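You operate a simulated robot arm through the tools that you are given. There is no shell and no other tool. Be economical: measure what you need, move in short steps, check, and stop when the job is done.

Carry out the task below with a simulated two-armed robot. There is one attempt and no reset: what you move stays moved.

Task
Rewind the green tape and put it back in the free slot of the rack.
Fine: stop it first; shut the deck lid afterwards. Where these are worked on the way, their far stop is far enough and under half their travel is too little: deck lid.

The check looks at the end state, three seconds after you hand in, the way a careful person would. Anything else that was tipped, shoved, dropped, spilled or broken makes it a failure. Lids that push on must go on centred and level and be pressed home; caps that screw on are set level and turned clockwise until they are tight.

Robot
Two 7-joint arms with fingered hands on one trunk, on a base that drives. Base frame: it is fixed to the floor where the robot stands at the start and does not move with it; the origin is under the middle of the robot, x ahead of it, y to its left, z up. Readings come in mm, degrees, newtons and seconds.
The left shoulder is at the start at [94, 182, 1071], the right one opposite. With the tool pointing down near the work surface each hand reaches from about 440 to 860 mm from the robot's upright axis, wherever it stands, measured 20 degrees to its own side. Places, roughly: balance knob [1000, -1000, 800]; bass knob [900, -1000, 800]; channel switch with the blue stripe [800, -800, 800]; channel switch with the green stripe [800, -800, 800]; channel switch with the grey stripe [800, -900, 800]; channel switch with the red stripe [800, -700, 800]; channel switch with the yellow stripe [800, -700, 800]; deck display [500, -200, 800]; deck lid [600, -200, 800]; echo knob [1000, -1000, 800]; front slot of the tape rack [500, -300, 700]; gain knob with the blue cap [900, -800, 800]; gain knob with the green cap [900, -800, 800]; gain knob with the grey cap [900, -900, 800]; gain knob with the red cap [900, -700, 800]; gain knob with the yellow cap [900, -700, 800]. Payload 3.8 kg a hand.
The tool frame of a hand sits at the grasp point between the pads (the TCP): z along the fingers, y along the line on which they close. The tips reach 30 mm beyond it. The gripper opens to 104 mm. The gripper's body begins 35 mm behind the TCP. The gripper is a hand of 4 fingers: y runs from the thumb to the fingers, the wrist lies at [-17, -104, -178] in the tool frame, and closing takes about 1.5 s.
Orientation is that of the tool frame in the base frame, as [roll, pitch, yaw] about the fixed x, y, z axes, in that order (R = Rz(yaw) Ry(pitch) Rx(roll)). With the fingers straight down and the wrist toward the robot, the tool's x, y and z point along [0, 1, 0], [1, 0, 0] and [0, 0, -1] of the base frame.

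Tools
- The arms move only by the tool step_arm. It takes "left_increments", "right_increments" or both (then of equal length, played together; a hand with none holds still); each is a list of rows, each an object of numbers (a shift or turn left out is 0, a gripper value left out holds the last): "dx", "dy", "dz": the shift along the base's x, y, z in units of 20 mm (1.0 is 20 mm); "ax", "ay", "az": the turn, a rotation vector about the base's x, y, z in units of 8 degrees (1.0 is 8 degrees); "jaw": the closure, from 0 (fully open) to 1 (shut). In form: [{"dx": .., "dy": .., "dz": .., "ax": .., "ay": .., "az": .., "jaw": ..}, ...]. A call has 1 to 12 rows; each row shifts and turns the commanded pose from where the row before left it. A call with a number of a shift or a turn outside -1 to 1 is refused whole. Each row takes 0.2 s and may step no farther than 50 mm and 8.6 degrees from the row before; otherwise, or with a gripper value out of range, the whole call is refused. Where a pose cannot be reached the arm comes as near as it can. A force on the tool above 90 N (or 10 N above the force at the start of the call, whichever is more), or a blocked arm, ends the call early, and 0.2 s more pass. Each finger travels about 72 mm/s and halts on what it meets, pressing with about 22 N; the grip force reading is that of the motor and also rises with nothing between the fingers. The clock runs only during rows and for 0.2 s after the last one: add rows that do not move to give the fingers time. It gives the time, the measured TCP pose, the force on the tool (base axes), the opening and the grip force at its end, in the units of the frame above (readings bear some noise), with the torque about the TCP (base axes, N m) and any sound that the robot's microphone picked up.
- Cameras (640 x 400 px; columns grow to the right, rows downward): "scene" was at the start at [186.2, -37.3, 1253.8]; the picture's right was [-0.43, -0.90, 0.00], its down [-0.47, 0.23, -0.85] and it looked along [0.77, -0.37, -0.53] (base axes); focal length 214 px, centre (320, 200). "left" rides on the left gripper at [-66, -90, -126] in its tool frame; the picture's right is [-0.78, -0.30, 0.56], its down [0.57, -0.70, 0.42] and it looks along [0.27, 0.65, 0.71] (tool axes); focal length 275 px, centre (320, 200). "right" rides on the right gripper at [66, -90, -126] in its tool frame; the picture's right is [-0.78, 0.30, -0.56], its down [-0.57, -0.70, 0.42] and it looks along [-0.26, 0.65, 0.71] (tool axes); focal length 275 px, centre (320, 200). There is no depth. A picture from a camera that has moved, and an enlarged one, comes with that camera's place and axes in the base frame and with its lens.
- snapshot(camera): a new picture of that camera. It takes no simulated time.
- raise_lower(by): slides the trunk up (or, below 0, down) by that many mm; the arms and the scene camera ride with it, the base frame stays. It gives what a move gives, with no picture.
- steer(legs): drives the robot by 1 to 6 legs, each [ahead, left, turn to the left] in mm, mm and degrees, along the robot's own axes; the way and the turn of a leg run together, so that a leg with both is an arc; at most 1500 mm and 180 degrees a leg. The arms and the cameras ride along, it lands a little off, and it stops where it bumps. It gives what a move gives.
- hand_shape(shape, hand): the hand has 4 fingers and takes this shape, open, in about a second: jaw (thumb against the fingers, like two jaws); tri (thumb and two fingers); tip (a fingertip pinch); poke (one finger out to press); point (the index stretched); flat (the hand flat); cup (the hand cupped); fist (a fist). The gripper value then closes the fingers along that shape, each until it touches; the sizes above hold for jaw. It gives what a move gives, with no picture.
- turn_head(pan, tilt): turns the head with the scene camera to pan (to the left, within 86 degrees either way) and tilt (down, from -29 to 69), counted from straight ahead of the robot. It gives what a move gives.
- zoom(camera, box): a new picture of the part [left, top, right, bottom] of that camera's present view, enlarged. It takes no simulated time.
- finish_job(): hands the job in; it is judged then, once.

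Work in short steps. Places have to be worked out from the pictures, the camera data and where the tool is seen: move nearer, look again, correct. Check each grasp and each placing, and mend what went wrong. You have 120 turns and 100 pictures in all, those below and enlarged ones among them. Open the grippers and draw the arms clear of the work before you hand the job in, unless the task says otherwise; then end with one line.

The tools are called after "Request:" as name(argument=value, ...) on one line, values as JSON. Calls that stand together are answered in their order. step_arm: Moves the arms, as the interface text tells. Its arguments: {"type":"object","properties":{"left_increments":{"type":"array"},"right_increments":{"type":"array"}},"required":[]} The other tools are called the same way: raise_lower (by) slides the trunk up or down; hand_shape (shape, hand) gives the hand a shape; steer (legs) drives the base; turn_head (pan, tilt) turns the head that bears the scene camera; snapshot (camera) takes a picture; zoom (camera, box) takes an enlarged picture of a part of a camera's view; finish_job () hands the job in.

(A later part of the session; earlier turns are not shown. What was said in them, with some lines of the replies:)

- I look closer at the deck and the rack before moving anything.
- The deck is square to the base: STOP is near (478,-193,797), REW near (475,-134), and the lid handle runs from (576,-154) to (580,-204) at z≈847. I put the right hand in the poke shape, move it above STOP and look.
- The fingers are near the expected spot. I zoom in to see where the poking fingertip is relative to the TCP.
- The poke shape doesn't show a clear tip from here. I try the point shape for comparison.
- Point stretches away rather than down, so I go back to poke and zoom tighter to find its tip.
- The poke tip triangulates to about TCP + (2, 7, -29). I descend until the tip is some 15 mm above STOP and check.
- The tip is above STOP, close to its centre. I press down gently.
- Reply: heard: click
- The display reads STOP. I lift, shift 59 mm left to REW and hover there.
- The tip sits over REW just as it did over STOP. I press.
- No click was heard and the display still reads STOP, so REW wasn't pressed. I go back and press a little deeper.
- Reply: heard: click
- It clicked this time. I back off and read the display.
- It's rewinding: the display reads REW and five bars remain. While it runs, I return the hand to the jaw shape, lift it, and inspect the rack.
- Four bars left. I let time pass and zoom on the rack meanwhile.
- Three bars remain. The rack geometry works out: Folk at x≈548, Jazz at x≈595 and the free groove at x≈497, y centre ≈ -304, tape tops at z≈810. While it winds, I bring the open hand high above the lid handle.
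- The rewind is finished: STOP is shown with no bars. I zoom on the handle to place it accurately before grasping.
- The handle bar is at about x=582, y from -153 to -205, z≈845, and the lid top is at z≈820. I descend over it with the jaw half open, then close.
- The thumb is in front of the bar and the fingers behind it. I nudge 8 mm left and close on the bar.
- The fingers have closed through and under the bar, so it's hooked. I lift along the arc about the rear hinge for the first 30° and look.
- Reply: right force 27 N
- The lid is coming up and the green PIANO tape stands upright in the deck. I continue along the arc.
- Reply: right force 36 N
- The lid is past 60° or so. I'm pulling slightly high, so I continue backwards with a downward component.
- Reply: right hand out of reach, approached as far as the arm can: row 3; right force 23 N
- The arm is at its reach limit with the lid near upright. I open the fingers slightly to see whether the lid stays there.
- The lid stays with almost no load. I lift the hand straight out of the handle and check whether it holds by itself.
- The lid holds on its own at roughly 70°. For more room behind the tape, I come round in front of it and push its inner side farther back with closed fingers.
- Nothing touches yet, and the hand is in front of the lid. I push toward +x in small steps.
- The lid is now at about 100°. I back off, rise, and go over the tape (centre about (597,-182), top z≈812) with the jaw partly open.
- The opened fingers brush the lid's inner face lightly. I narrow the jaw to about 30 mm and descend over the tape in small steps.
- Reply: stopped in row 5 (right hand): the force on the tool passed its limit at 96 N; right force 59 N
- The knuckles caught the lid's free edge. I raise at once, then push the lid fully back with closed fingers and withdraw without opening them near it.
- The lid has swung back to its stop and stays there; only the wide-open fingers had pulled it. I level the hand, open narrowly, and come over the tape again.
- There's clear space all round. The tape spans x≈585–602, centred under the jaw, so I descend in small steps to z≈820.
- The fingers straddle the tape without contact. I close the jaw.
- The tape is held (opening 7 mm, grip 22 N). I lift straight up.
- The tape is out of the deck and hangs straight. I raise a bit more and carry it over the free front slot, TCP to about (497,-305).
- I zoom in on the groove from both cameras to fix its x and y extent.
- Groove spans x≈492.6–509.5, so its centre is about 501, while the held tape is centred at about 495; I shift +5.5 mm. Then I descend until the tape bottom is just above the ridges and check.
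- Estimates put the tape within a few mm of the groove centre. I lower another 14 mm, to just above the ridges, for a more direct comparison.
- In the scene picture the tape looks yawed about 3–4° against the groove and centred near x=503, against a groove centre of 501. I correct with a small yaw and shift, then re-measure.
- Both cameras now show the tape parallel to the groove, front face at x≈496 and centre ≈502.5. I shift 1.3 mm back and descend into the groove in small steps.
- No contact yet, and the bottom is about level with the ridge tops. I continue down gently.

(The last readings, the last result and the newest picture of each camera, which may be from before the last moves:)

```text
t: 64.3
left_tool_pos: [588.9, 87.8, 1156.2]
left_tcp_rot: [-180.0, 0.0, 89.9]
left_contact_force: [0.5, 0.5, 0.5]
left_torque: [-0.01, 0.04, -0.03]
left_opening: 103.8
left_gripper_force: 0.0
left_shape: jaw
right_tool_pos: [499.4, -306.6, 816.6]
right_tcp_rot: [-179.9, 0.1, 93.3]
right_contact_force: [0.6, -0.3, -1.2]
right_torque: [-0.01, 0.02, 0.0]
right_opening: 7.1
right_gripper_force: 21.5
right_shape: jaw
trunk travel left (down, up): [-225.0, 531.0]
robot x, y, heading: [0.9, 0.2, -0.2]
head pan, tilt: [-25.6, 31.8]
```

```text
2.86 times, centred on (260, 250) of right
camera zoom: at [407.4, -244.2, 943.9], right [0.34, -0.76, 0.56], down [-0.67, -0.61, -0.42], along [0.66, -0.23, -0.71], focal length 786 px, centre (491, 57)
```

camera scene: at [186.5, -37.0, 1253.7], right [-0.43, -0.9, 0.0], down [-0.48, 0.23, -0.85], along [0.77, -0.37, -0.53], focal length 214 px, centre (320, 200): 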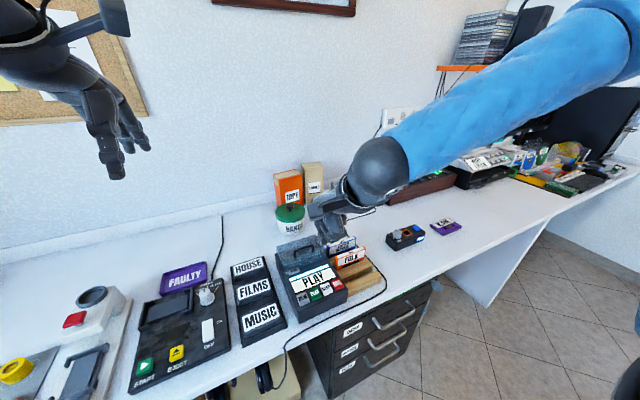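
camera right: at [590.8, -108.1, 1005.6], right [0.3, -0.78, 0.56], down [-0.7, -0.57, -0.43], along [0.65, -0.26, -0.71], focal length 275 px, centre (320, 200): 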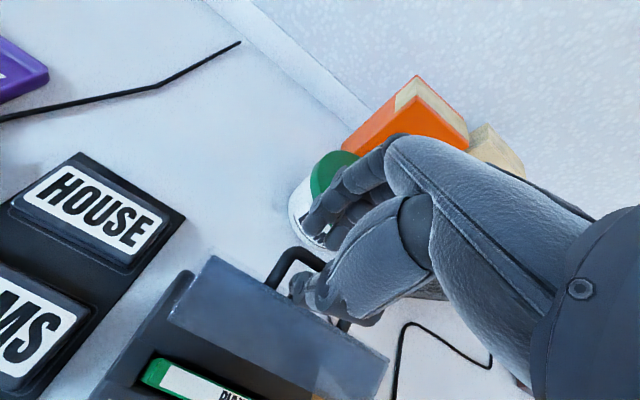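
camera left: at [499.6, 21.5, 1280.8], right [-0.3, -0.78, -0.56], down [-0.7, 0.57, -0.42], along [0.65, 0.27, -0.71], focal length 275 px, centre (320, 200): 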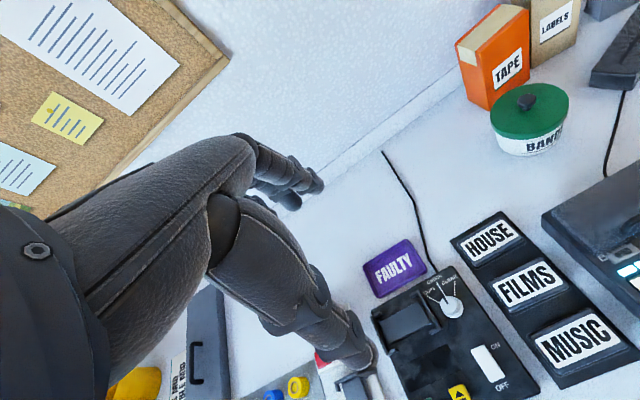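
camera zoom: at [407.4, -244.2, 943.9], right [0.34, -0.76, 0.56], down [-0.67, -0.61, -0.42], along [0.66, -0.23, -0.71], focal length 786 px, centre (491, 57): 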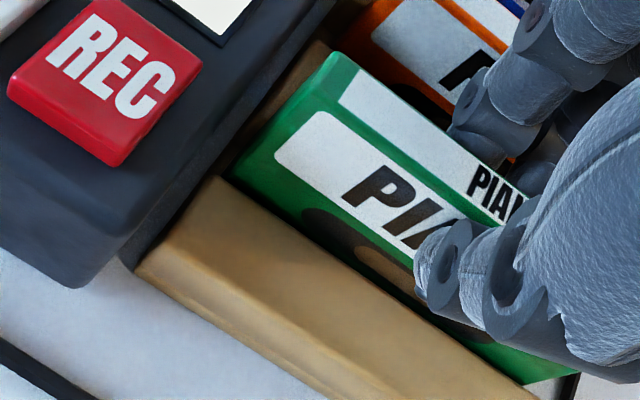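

The tape has entered the groove cleanly. I continue until it meets the floor.

Request:
step_arm(right_increments=[{"dz": -0.15}, {"dz": -0.15}, {"dz": -0.15}, {}])

Request:
zoom(camera="scene", box=[330, 235, 401, 290])

```text
t: 65.3
left_tool_pos: [589.7, 88.8, 1155.8]
left_tcp_rot: [-180.0, -0.1, 89.8]
left_contact_force: [-0.1, 0.5, 0.1]
left_torque: [0.01, 0.02, 0.04]
left_opening: 103.7
left_gripper_force: 0.0
left_shape: jaw
right_tool_pos: [499.5, -305.4, 809.4]
right_tcp_rot: [180.0, 0.0, 93.3]
right_contact_force: [-0.8, -0.8, 3.3]
right_torque: [0.03, -0.01, -0.01]
right_opening: 7.2
right_gripper_force: 21.7
right_shape: jaw
trunk travel left (down, up): [-225.0, 531.0]
robot x, y, heading: [-0.6, -0.1, -0.2]
head pan, tilt: [-25.6, 31.8]
```

```text
7.27 times, centred on (366, 262) of scene
camera zoom: at [185.7, -37.5, 1253.9], right [-0.43, -0.9, 0.0], down [-0.47, 0.23, -0.85], along [0.77, -0.37, -0.53], focal length 1560 px, centre (-11, -254)
```

zoom: 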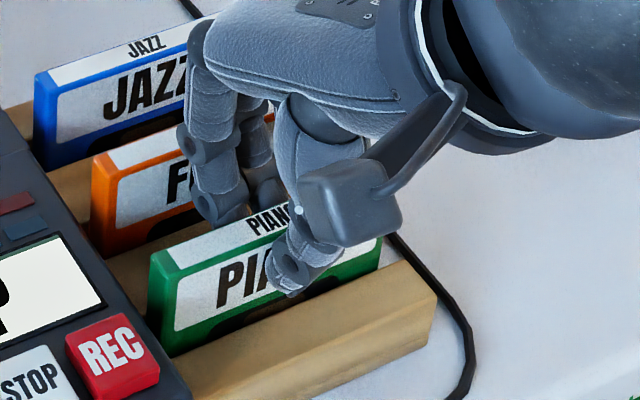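

It's resting on the slot floor (3 N), seated as deep as Folk. I open only slightly, because Folk is close behind, and then lift off.

Request:
step_arm(right_increments=[{"jaw": 0.9}, {"jaw": 0.86}, {"jaw": 0.84}, {}])

Request:
zoom(camera="right", box=[200, 150, 380, 300])

```text
t: 66.3
left_tool_pos: [590.0, 88.6, 1156.7]
left_tcp_rot: [-180.0, -0.1, 90.0]
left_contact_force: [0.2, 0.4, 0.2]
left_torque: [-0.02, -0.02, 0.02]
left_opening: 103.6
left_gripper_force: 0.0
left_shape: jaw
right_tool_pos: [500.3, -305.4, 808.0]
right_tcp_rot: [-179.8, 0.2, 93.3]
right_contact_force: [0.1, 0.8, -0.3]
right_torque: [-0.01, 0.01, 0.0]
right_opening: 16.3
right_gripper_force: 0.1
right_shape: jaw
trunk travel left (down, up): [-225.0, 531.0]
robot x, y, heading: [-0.1, -3.4, 0.0]
head pan, tilt: [-25.6, 31.8]
```

```text
2.67 times, centred on (290, 225) of right
camera zoom: at [407.3, -244.0, 934.7], right [0.34, -0.76, 0.56], down [-0.67, -0.61, -0.42], along [0.66, -0.23, -0.71], focal length 734 px, centre (400, 133)
```

zoom: 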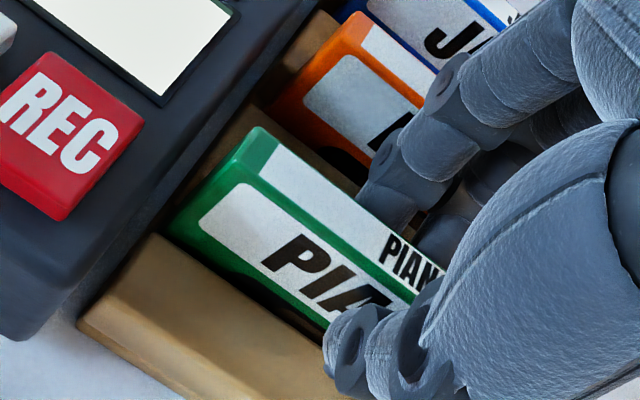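

Fingers are free of the tape and Folk is unaffected. I lift straight up and look.

Request:
step_arm(right_increments=[{"dz": 0.3}, {"dz": 0.5}, {"dz": 0.8}, {"dz": 1}, {"dz": 1}, {"dz": 1}, {"dz": 1}])

Request:
zoom(camera="scene", box=[260, 210, 400, 310])

Request:
zoom(camera="right", box=[160, 130, 400, 330])

```text
t: 67.9
left_tool_pos: [590.1, 88.5, 1155.0]
left_tcp_rot: [180.0, 0.0, 89.9]
left_contact_force: [0.8, -0.7, -0.1]
left_torque: [0.0, 0.01, 0.02]
left_opening: 103.9
left_gripper_force: 0.0
left_shape: jaw
right_tool_pos: [499.1, -307.9, 921.0]
right_tcp_rot: [-179.9, 0.1, 93.2]
right_contact_force: [0.0, 0.7, 0.4]
right_torque: [0.0, -0.02, 0.01]
right_opening: 16.2
right_gripper_force: 0.1
right_shape: jaw
trunk travel left (down, up): [-225.0, 531.0]
robot x, y, heading: [-0.9, -0.0, 0.1]
head pan, tilt: [-25.6, 31.8]
```

```text
4.00 times, centred on (330, 260) of scene
camera zoom: at [185.6, -37.4, 1253.9], right [-0.43, -0.9, 0.0], down [-0.47, 0.23, -0.85], along [0.77, -0.37, -0.53], focal length 858 px, centre (280, -40)
```

zoom: 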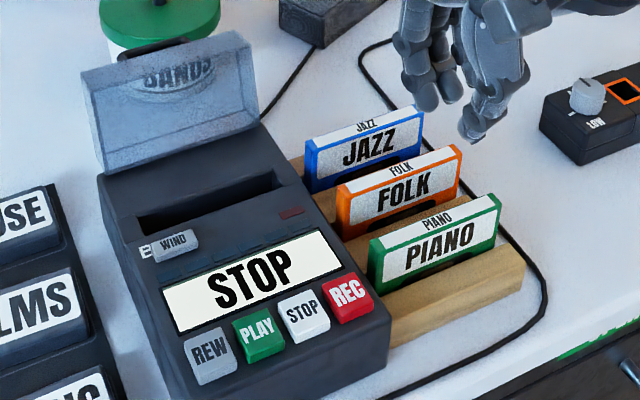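

```text
2.00 times, centred on (280, 230) of right
camera zoom: at [406.3, -245.0, 1047.1], right [0.34, -0.76, 0.56], down [-0.67, -0.61, -0.42], along [0.66, -0.23, -0.71], focal length 551 px, centre (400, 140)
```

zoom: 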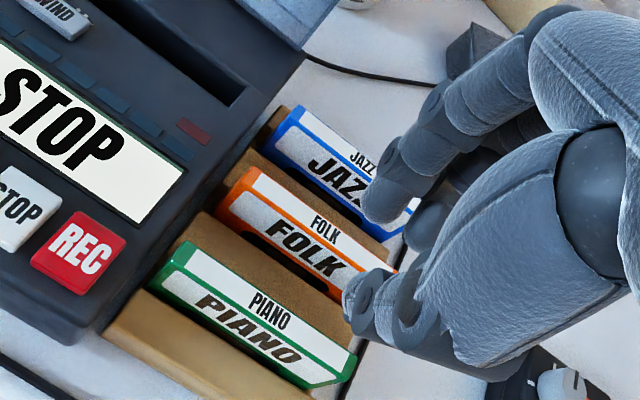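

The tape stands in its slot with the neighbours undisturbed. Next is the lid: I go up and over it with the hand wide open, so that the fingers pass behind the lid's top edge (x≈670–680).

Request:
step_arm(right_increments=[{"dz": 1, "az": -0.4}, {"dz": 1}, {"dx": 0.88, "dy": 0.81}, {"dx": 0.88, "dy": 0.81}, {"dx": 0.88, "dy": 0.81}, {"dx": 0.88, "dy": 0.81}, {"dx": 0.88, "dy": 0.81, "jaw": 0}, {"dx": 0.88, "dy": 0.81}, {"dx": 0.88, "dy": 0.81}, {"dx": 0.88, "dy": 0.81}, {}, {}])

Request:
zoom(camera="scene", box=[250, 170, 390, 290])

Request:
snapshot(camera="right")

```text
t: 70.5
left_tool_pos: [590.1, 89.7, 1155.8]
left_tcp_rot: [-180.0, 0.1, 90.0]
left_contact_force: [0.3, 0.0, 0.3]
left_torque: [0.0, 0.01, -0.02]
left_opening: 103.7
left_gripper_force: 0.2
left_shape: jaw
right_tool_pos: [639.3, -178.3, 958.3]
right_tcp_rot: [-179.9, 0.0, 90.1]
right_contact_force: [-0.6, 0.5, 0.1]
right_torque: [-0.01, 0.02, 0.01]
right_opening: 103.5
right_gripper_force: 0.1
right_shape: jaw
trunk travel left (down, up): [-225.0, 531.0]
robot x, y, heading: [-2.9, -3.8, -0.0]
head pan, tilt: [-25.6, 31.8]
```

```text
3.33 times, centred on (320, 230) of scene
camera zoom: at [186.2, -37.6, 1253.7], right [-0.43, -0.9, 0.0], down [-0.47, 0.23, -0.85], along [0.77, -0.37, -0.53], focal length 715 px, centre (320, 100)
```

zoom: 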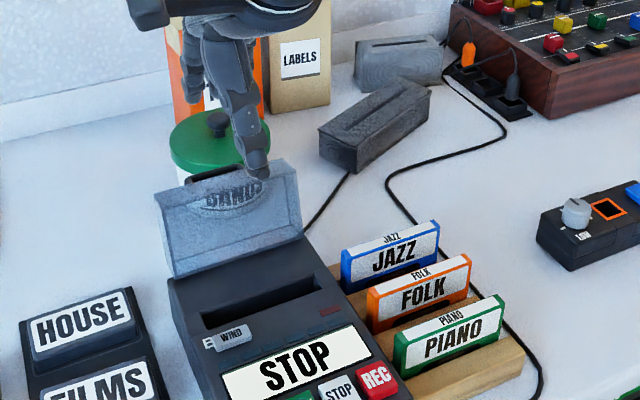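

```text
27 pictures are left
camera right: at [551.1, -110.9, 1085.4], right [0.3, -0.77, 0.56], down [-0.7, -0.57, -0.42], along [0.65, -0.27, -0.71], focal length 275 px, centre (320, 200)
```

right: 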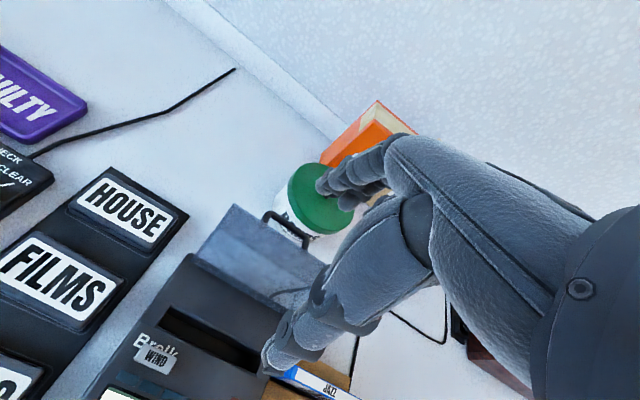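

The handle bar is at about (701, y -150…-205, z≈855), and the jar begins around x=755. I move forward so the open fingers come behind the bar, and descend partway to check.

Request:
step_arm(right_increments=[{"dx": 0.6}, {"dx": 0.6}, {"dz": -0.8}, {"dz": -0.8}, {"dz": -0.4}])

Request:
zoom(camera="right", box=[200, 140, 440, 320])

Request:
zoom(camera="scene", box=[270, 190, 350, 260])

```text
t: 71.7
left_tool_pos: [590.3, 88.4, 1154.9]
left_tcp_rot: [-180.0, 0.0, 90.0]
left_contact_force: [0.2, 0.0, 0.3]
left_torque: [0.02, -0.01, 0.0]
left_opening: 104.0
left_gripper_force: 0.1
left_shape: jaw
right_tool_pos: [664.0, -174.9, 921.5]
right_tcp_rot: [180.0, 0.1, 90.1]
right_contact_force: [-0.2, 0.7, 0.1]
right_torque: [0.0, -0.02, 0.01]
right_opening: 103.9
right_gripper_force: 0.0
right_shape: jaw
trunk travel left (down, up): [-225.0, 531.0]
robot x, y, heading: [0.0, 2.6, -0.1]
head pan, tilt: [-25.6, 31.8]
```

```text
2.22 times, centred on (320, 230) of right
camera zoom: at [575.0, -108.5, 1047.3], right [0.3, -0.77, 0.56], down [-0.7, -0.58, -0.42], along [0.65, -0.27, -0.71], focal length 612 px, centre (320, 133)
```

zoom: 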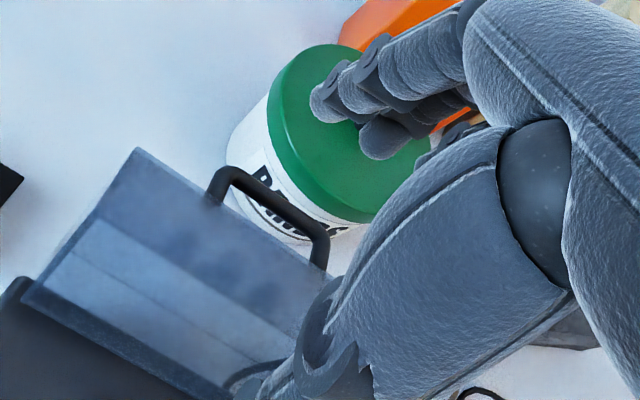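

```text
5.71 times, centred on (310, 225) of scene
camera zoom: at [186.0, -37.5, 1253.8], right [-0.43, -0.9, 0.0], down [-0.47, 0.23, -0.85], along [0.77, -0.37, -0.53], focal length 1226 px, centre (377, 57)
```

zoom: 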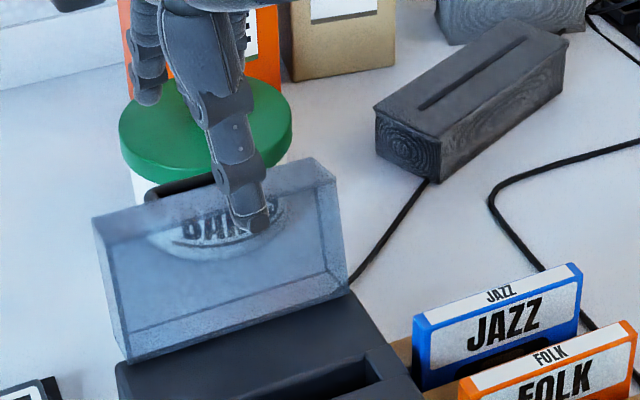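

The fingers are about 10–20 mm behind the bar and clear of the jar. I descend 55 mm to get behind the bar.

Request:
step_arm(right_increments=[{"dz": -0.8}, {"dz": -0.8}, {"dz": -0.6}, {"dz": -0.55}])

Request:
zoom(camera="right", box=[200, 140, 440, 320])

```text
t: 72.7
left_tool_pos: [590.3, 87.0, 1154.5]
left_tcp_rot: [179.9, 0.1, 89.8]
left_contact_force: [0.4, 0.5, -0.3]
left_torque: [-0.01, 0.0, -0.01]
left_opening: 103.8
left_gripper_force: 0.1
left_shape: jaw
right_tool_pos: [665.2, -176.8, 867.3]
right_tcp_rot: [-179.8, 0.1, 90.1]
right_contact_force: [-0.1, -0.3, 1.1]
right_torque: [0.01, 0.01, 0.02]
right_opening: 103.5
right_gripper_force: 0.1
right_shape: jaw
trunk travel left (down, up): [-225.0, 531.0]
robot x, y, heading: [-1.0, 1.5, -0.2]
head pan, tilt: [-25.6, 31.8]
```

```text
2.22 times, centred on (320, 230) of right
camera zoom: at [576.8, -109.4, 993.1], right [0.3, -0.77, 0.56], down [-0.7, -0.57, -0.42], along [0.65, -0.27, -0.71], focal length 612 px, centre (320, 133)
```

zoom: 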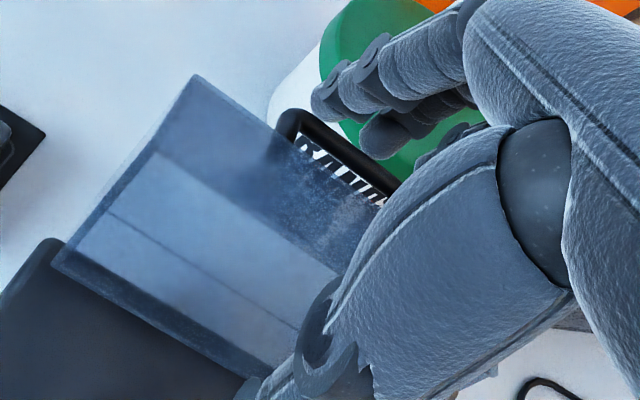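

The fingers are behind the bar with no contact. I pull toward me, rising slightly to follow the arc.

Request:
step_arm(right_increments=[{"dx": -0.6}, {"dx": -0.6}, {"dx": -0.6, "dz": 0.2}, {"dx": -0.6, "dz": 0.2}, {"dx": -0.6, "dz": 0.2}, {"dx": -0.6}, {"dx": -0.6}])

Request:
zoom(camera="scene", box=[270, 190, 350, 260])

```text
t: 74.3
left_tool_pos: [586.0, 88.0, 1158.5]
left_tcp_rot: [179.7, 0.0, 90.0]
left_contact_force: [-0.4, 0.6, 1.0]
left_torque: [-0.01, -0.03, 0.01]
left_opening: 103.8
left_gripper_force: 0.0
left_shape: jaw
right_tool_pos: [585.6, -176.6, 891.9]
right_tcp_rot: [178.0, 0.0, 90.0]
right_contact_force: [8.0, -9.6, 49.6]
right_torque: [-0.21, -3.82, -0.61]
right_opening: 103.7
right_gripper_force: 0.1
right_shape: jaw
trunk travel left (down, up): [-225.0, 531.0]
robot x, y, heading: [-0.4, 2.2, -0.3]
head pan, tilt: [-25.6, 31.8]
```

```text
5.71 times, centred on (310, 225) of scene
camera zoom: at [181.2, -37.5, 1255.0], right [-0.43, -0.9, 0.0], down [-0.47, 0.23, -0.85], along [0.77, -0.37, -0.52], focal length 1226 px, centre (377, 57)
```

zoom: 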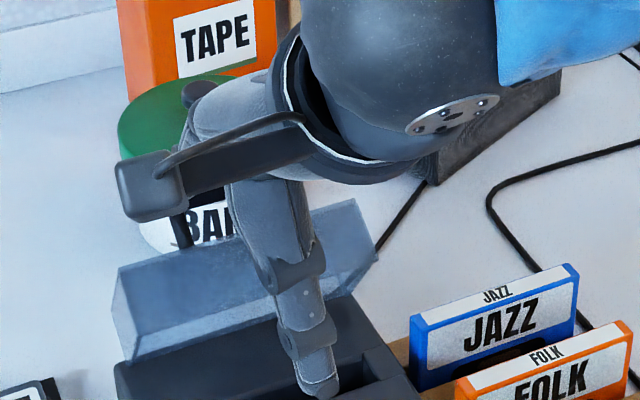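

The lid is past upright and about 60° from closed, but the bar presses the finger bases upward. I rise 15 mm to relieve that, then keep pulling.

Request:
step_arm(right_increments=[{"dz": 0.5}, {"dz": 0.3}, {"dx": -0.5}, {"dx": -0.5}])

Request:
zoom(camera="scene", box=[270, 190, 350, 260])

```text
t: 75.3
left_tool_pos: [589.3, 87.7, 1155.0]
left_tcp_rot: [-180.0, 0.0, 89.9]
left_contact_force: [-1.1, 0.6, -0.5]
left_torque: [0.02, -0.05, 0.0]
left_opening: 103.7
left_gripper_force: 0.0
left_shape: jaw
right_tool_pos: [559.0, -175.0, 893.7]
right_tcp_rot: [-179.9, 0.1, 90.1]
right_contact_force: [0.0, -0.2, 0.2]
right_torque: [-0.03, 0.02, 0.01]
right_opening: 103.9
right_gripper_force: 0.0
right_shape: jaw
trunk travel left (down, up): [-225.0, 531.0]
robot x, y, heading: [0.0, 0.2, -0.1]
head pan, tilt: [-25.6, 31.8]
```

```text
5.71 times, centred on (310, 225) of scene
camera zoom: at [185.4, -37.5, 1253.8], right [-0.43, -0.9, 0.0], down [-0.47, 0.23, -0.85], along [0.77, -0.37, -0.53], focal length 1226 px, centre (377, 57)
```

zoom: 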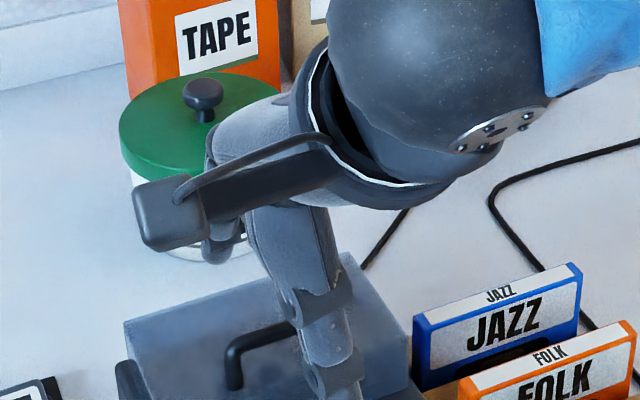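

The lid has swung shut. I lift the hand clear and check that it's fully down.

Request:
step_arm(right_increments=[{"dz": 1}, {"dz": 1}, {"dz": 1}, {"dz": 0.5, "dx": -1}, {"dx": -1, "dy": -1}, {"dx": -1, "dy": -1}, {"dx": -1, "dy": -1}, {"dy": -1}, {"dy": -1}])

Request:
zoom(camera="scene", box=[265, 205, 395, 310])

Request:
zoom(camera="right", box=[60, 60, 300, 260])

```text
t: 77.3
left_tool_pos: [588.4, 88.3, 1156.0]
left_tcp_rot: [180.0, 0.0, 89.9]
left_contact_force: [-0.1, 0.8, 0.3]
left_torque: [0.02, -0.01, 0.05]
left_opening: 103.8
left_gripper_force: 0.1
left_shape: jaw
right_tool_pos: [481.2, -276.9, 963.8]
right_tcp_rot: [-179.8, 0.0, 90.2]
right_contact_force: [0.6, -0.4, -0.5]
right_torque: [0.01, 0.0, 0.0]
right_opening: 103.8
right_gripper_force: 0.0
right_shape: jaw
trunk travel left (down, up): [-225.0, 531.0]
robot x, y, heading: [-1.3, 3.5, -0.1]
head pan, tilt: [-25.6, 31.8]
```

```text
3.81 times, centred on (330, 258) of scene
camera zoom: at [185.6, -38.0, 1253.8], right [-0.43, -0.9, 0.0], down [-0.47, 0.23, -0.85], along [0.77, -0.37, -0.53], focal length 817 px, centre (282, -19)
```

zoom: 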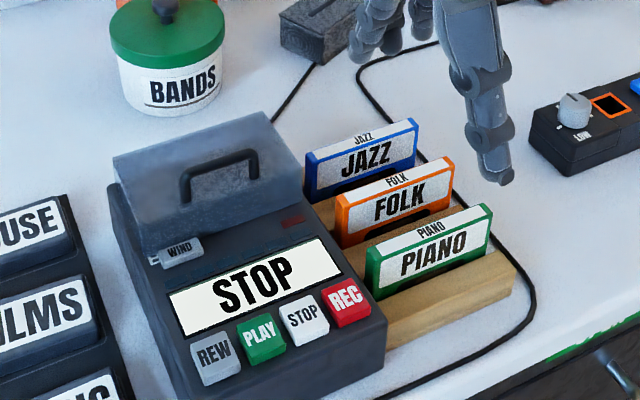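

```text
2.00 times, centred on (180, 160) of right
camera zoom: at [392.3, -210.0, 1089.5], right [0.3, -0.77, 0.56], down [-0.7, -0.58, -0.42], along [0.65, -0.26, -0.71], focal length 551 px, centre (600, 280)
```

zoom: 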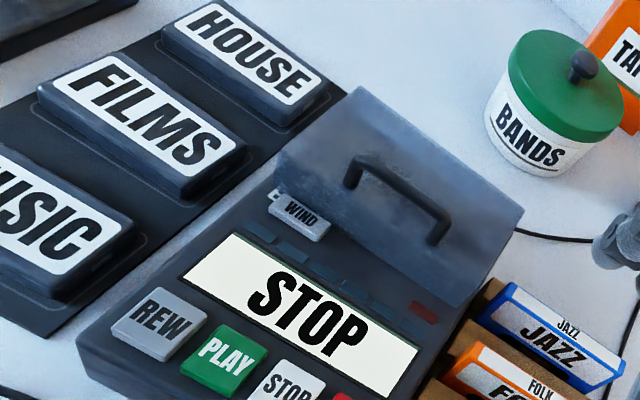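

The lid's position matches the original picture once the view shift is taken out. To be sure it's home, I close the fingers and tap the handle gently from above.

Request:
step_arm(right_increments=[{"dx": 1, "dy": 1, "jaw": 1}, {"dx": 1, "dy": 1}, {"dx": 1, "dy": 1}, {"dx": 1, "dy": 1}, {"dx": 1, "dy": 1}, {}, {"dz": -1}, {"dz": -1}, {"dz": -1}, {"dz": -0.8}])

Request:
step_arm(right_increments=[{"dz": -0.2}, {"dz": -0.2}, {"dz": -0.2}])

```text
t: 79.5
left_tool_pos: [589.2, 88.9, 1154.5]
left_tcp_rot: [-180.0, 0.0, 89.9]
left_contact_force: [0.0, -0.6, 0.6]
left_torque: [-0.01, 0.01, -0.02]
left_opening: 103.8
left_gripper_force: 0.0
left_shape: jaw
right_tool_pos: [579.0, -175.3, 886.9]
right_tcp_rot: [-179.9, 0.1, 90.1]
right_contact_force: [0.6, 0.5, -0.8]
right_torque: [0.05, -0.05, 0.02]
right_opening: 0.0
right_gripper_force: 21.9
right_shape: jaw
trunk travel left (down, up): [-225.0, 531.0]
robot x, y, heading: [-2.5, 1.3, -0.1]
head pan, tilt: [-25.6, 31.8]
```

```text
t: 80.3
left_tool_pos: [588.1, 87.3, 1157.5]
left_tcp_rot: [179.9, -0.1, 90.0]
left_contact_force: [-0.1, 0.1, -0.6]
left_torque: [0.02, -0.05, 0.0]
left_opening: 103.7
left_gripper_force: 0.1
left_shape: jaw
right_tool_pos: [579.8, -174.1, 877.4]
right_tcp_rot: [179.7, 0.1, 90.1]
right_contact_force: [-0.2, -1.9, 14.9]
right_torque: [-0.11, 0.01, 0.02]
right_opening: 0.1
right_gripper_force: 22.2
right_shape: jaw
trunk travel left (down, up): [-225.0, 531.0]
robot x, y, heading: [1.1, -3.0, -0.2]
head pan, tilt: [-25.6, 31.8]
```

Firm resistance of 15 N at z≈847 shows the lid is home. I withdraw the hand, open it, and do a last check.

Request:
step_arm(right_increments=[{"dz": 1}, {"dz": 1}, {"dz": 1}, {"dz": 1}, {"dz": 1}, {"dz": 1, "dx": -1, "dy": -1}, {"dz": 1, "dx": -1, "dy": -1, "jaw": 0}, {"dz": 1, "dx": -1, "dy": -1}, {"dx": -1, "dy": -1, "dz": 1}, {"dx": -1, "dy": -1}, {"dx": -1, "dy": -1}, {"dx": -1, "dy": -1}])

Request:
snapshot(camera="scene")

Request:
zoom(camera="scene", box=[265, 205, 395, 310])

```text
t: 82.9
left_tool_pos: [588.9, 87.7, 1156.0]
left_tcp_rot: [180.0, 0.0, 89.9]
left_contact_force: [-0.7, -0.4, -0.4]
left_torque: [-0.02, 0.01, 0.0]
left_opening: 103.7
left_gripper_force: 0.1
left_shape: jaw
right_tool_pos: [441.1, -318.5, 1055.9]
right_tcp_rot: [-179.8, 0.1, 90.3]
right_contact_force: [-0.2, -0.8, 0.6]
right_torque: [-0.01, 0.02, 0.03]
right_opening: 103.9
right_gripper_force: 0.1
right_shape: jaw
trunk travel left (down, up): [-225.0, 531.0]
robot x, y, heading: [-2.1, 0.3, 0.1]
head pan, tilt: [-25.6, 31.8]
```

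```text
19 pictures are left
camera scene: at [185.5, -38.1, 1253.9], right [-0.43, -0.9, 0.0], down [-0.47, 0.23, -0.85], along [0.77, -0.37, -0.53], focal length 214 px, centre (320, 200)
```

scene: 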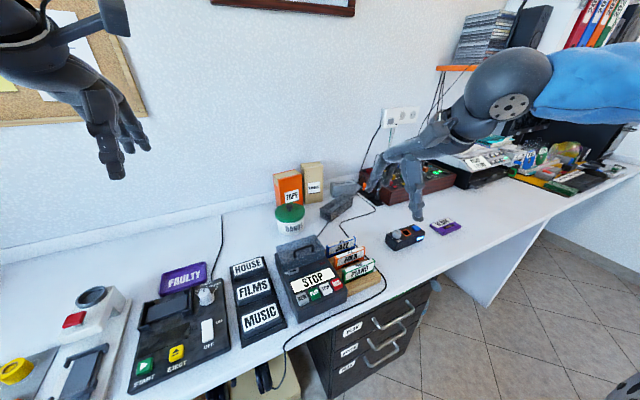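

```text
3.81 times, centred on (330, 258) of scene
camera zoom: at [185.5, -38.1, 1253.9], right [-0.43, -0.9, 0.0], down [-0.47, 0.23, -0.85], along [0.77, -0.37, -0.53], focal length 817 px, centre (282, -19)
```

zoom: 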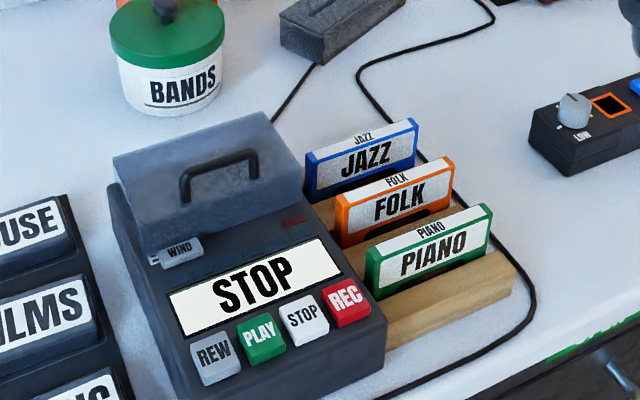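

The tape is in its slot, the lid is shut, the deck reads STOP, and nothing else has moved. I hand the job in.

Request:
finish_job()

```text
The job is handed in.
```

The green PIANO tape was stopped, fully rewound and put in the free front slot of the rack; the deck lid is shut, and nothing else was visibly moved.
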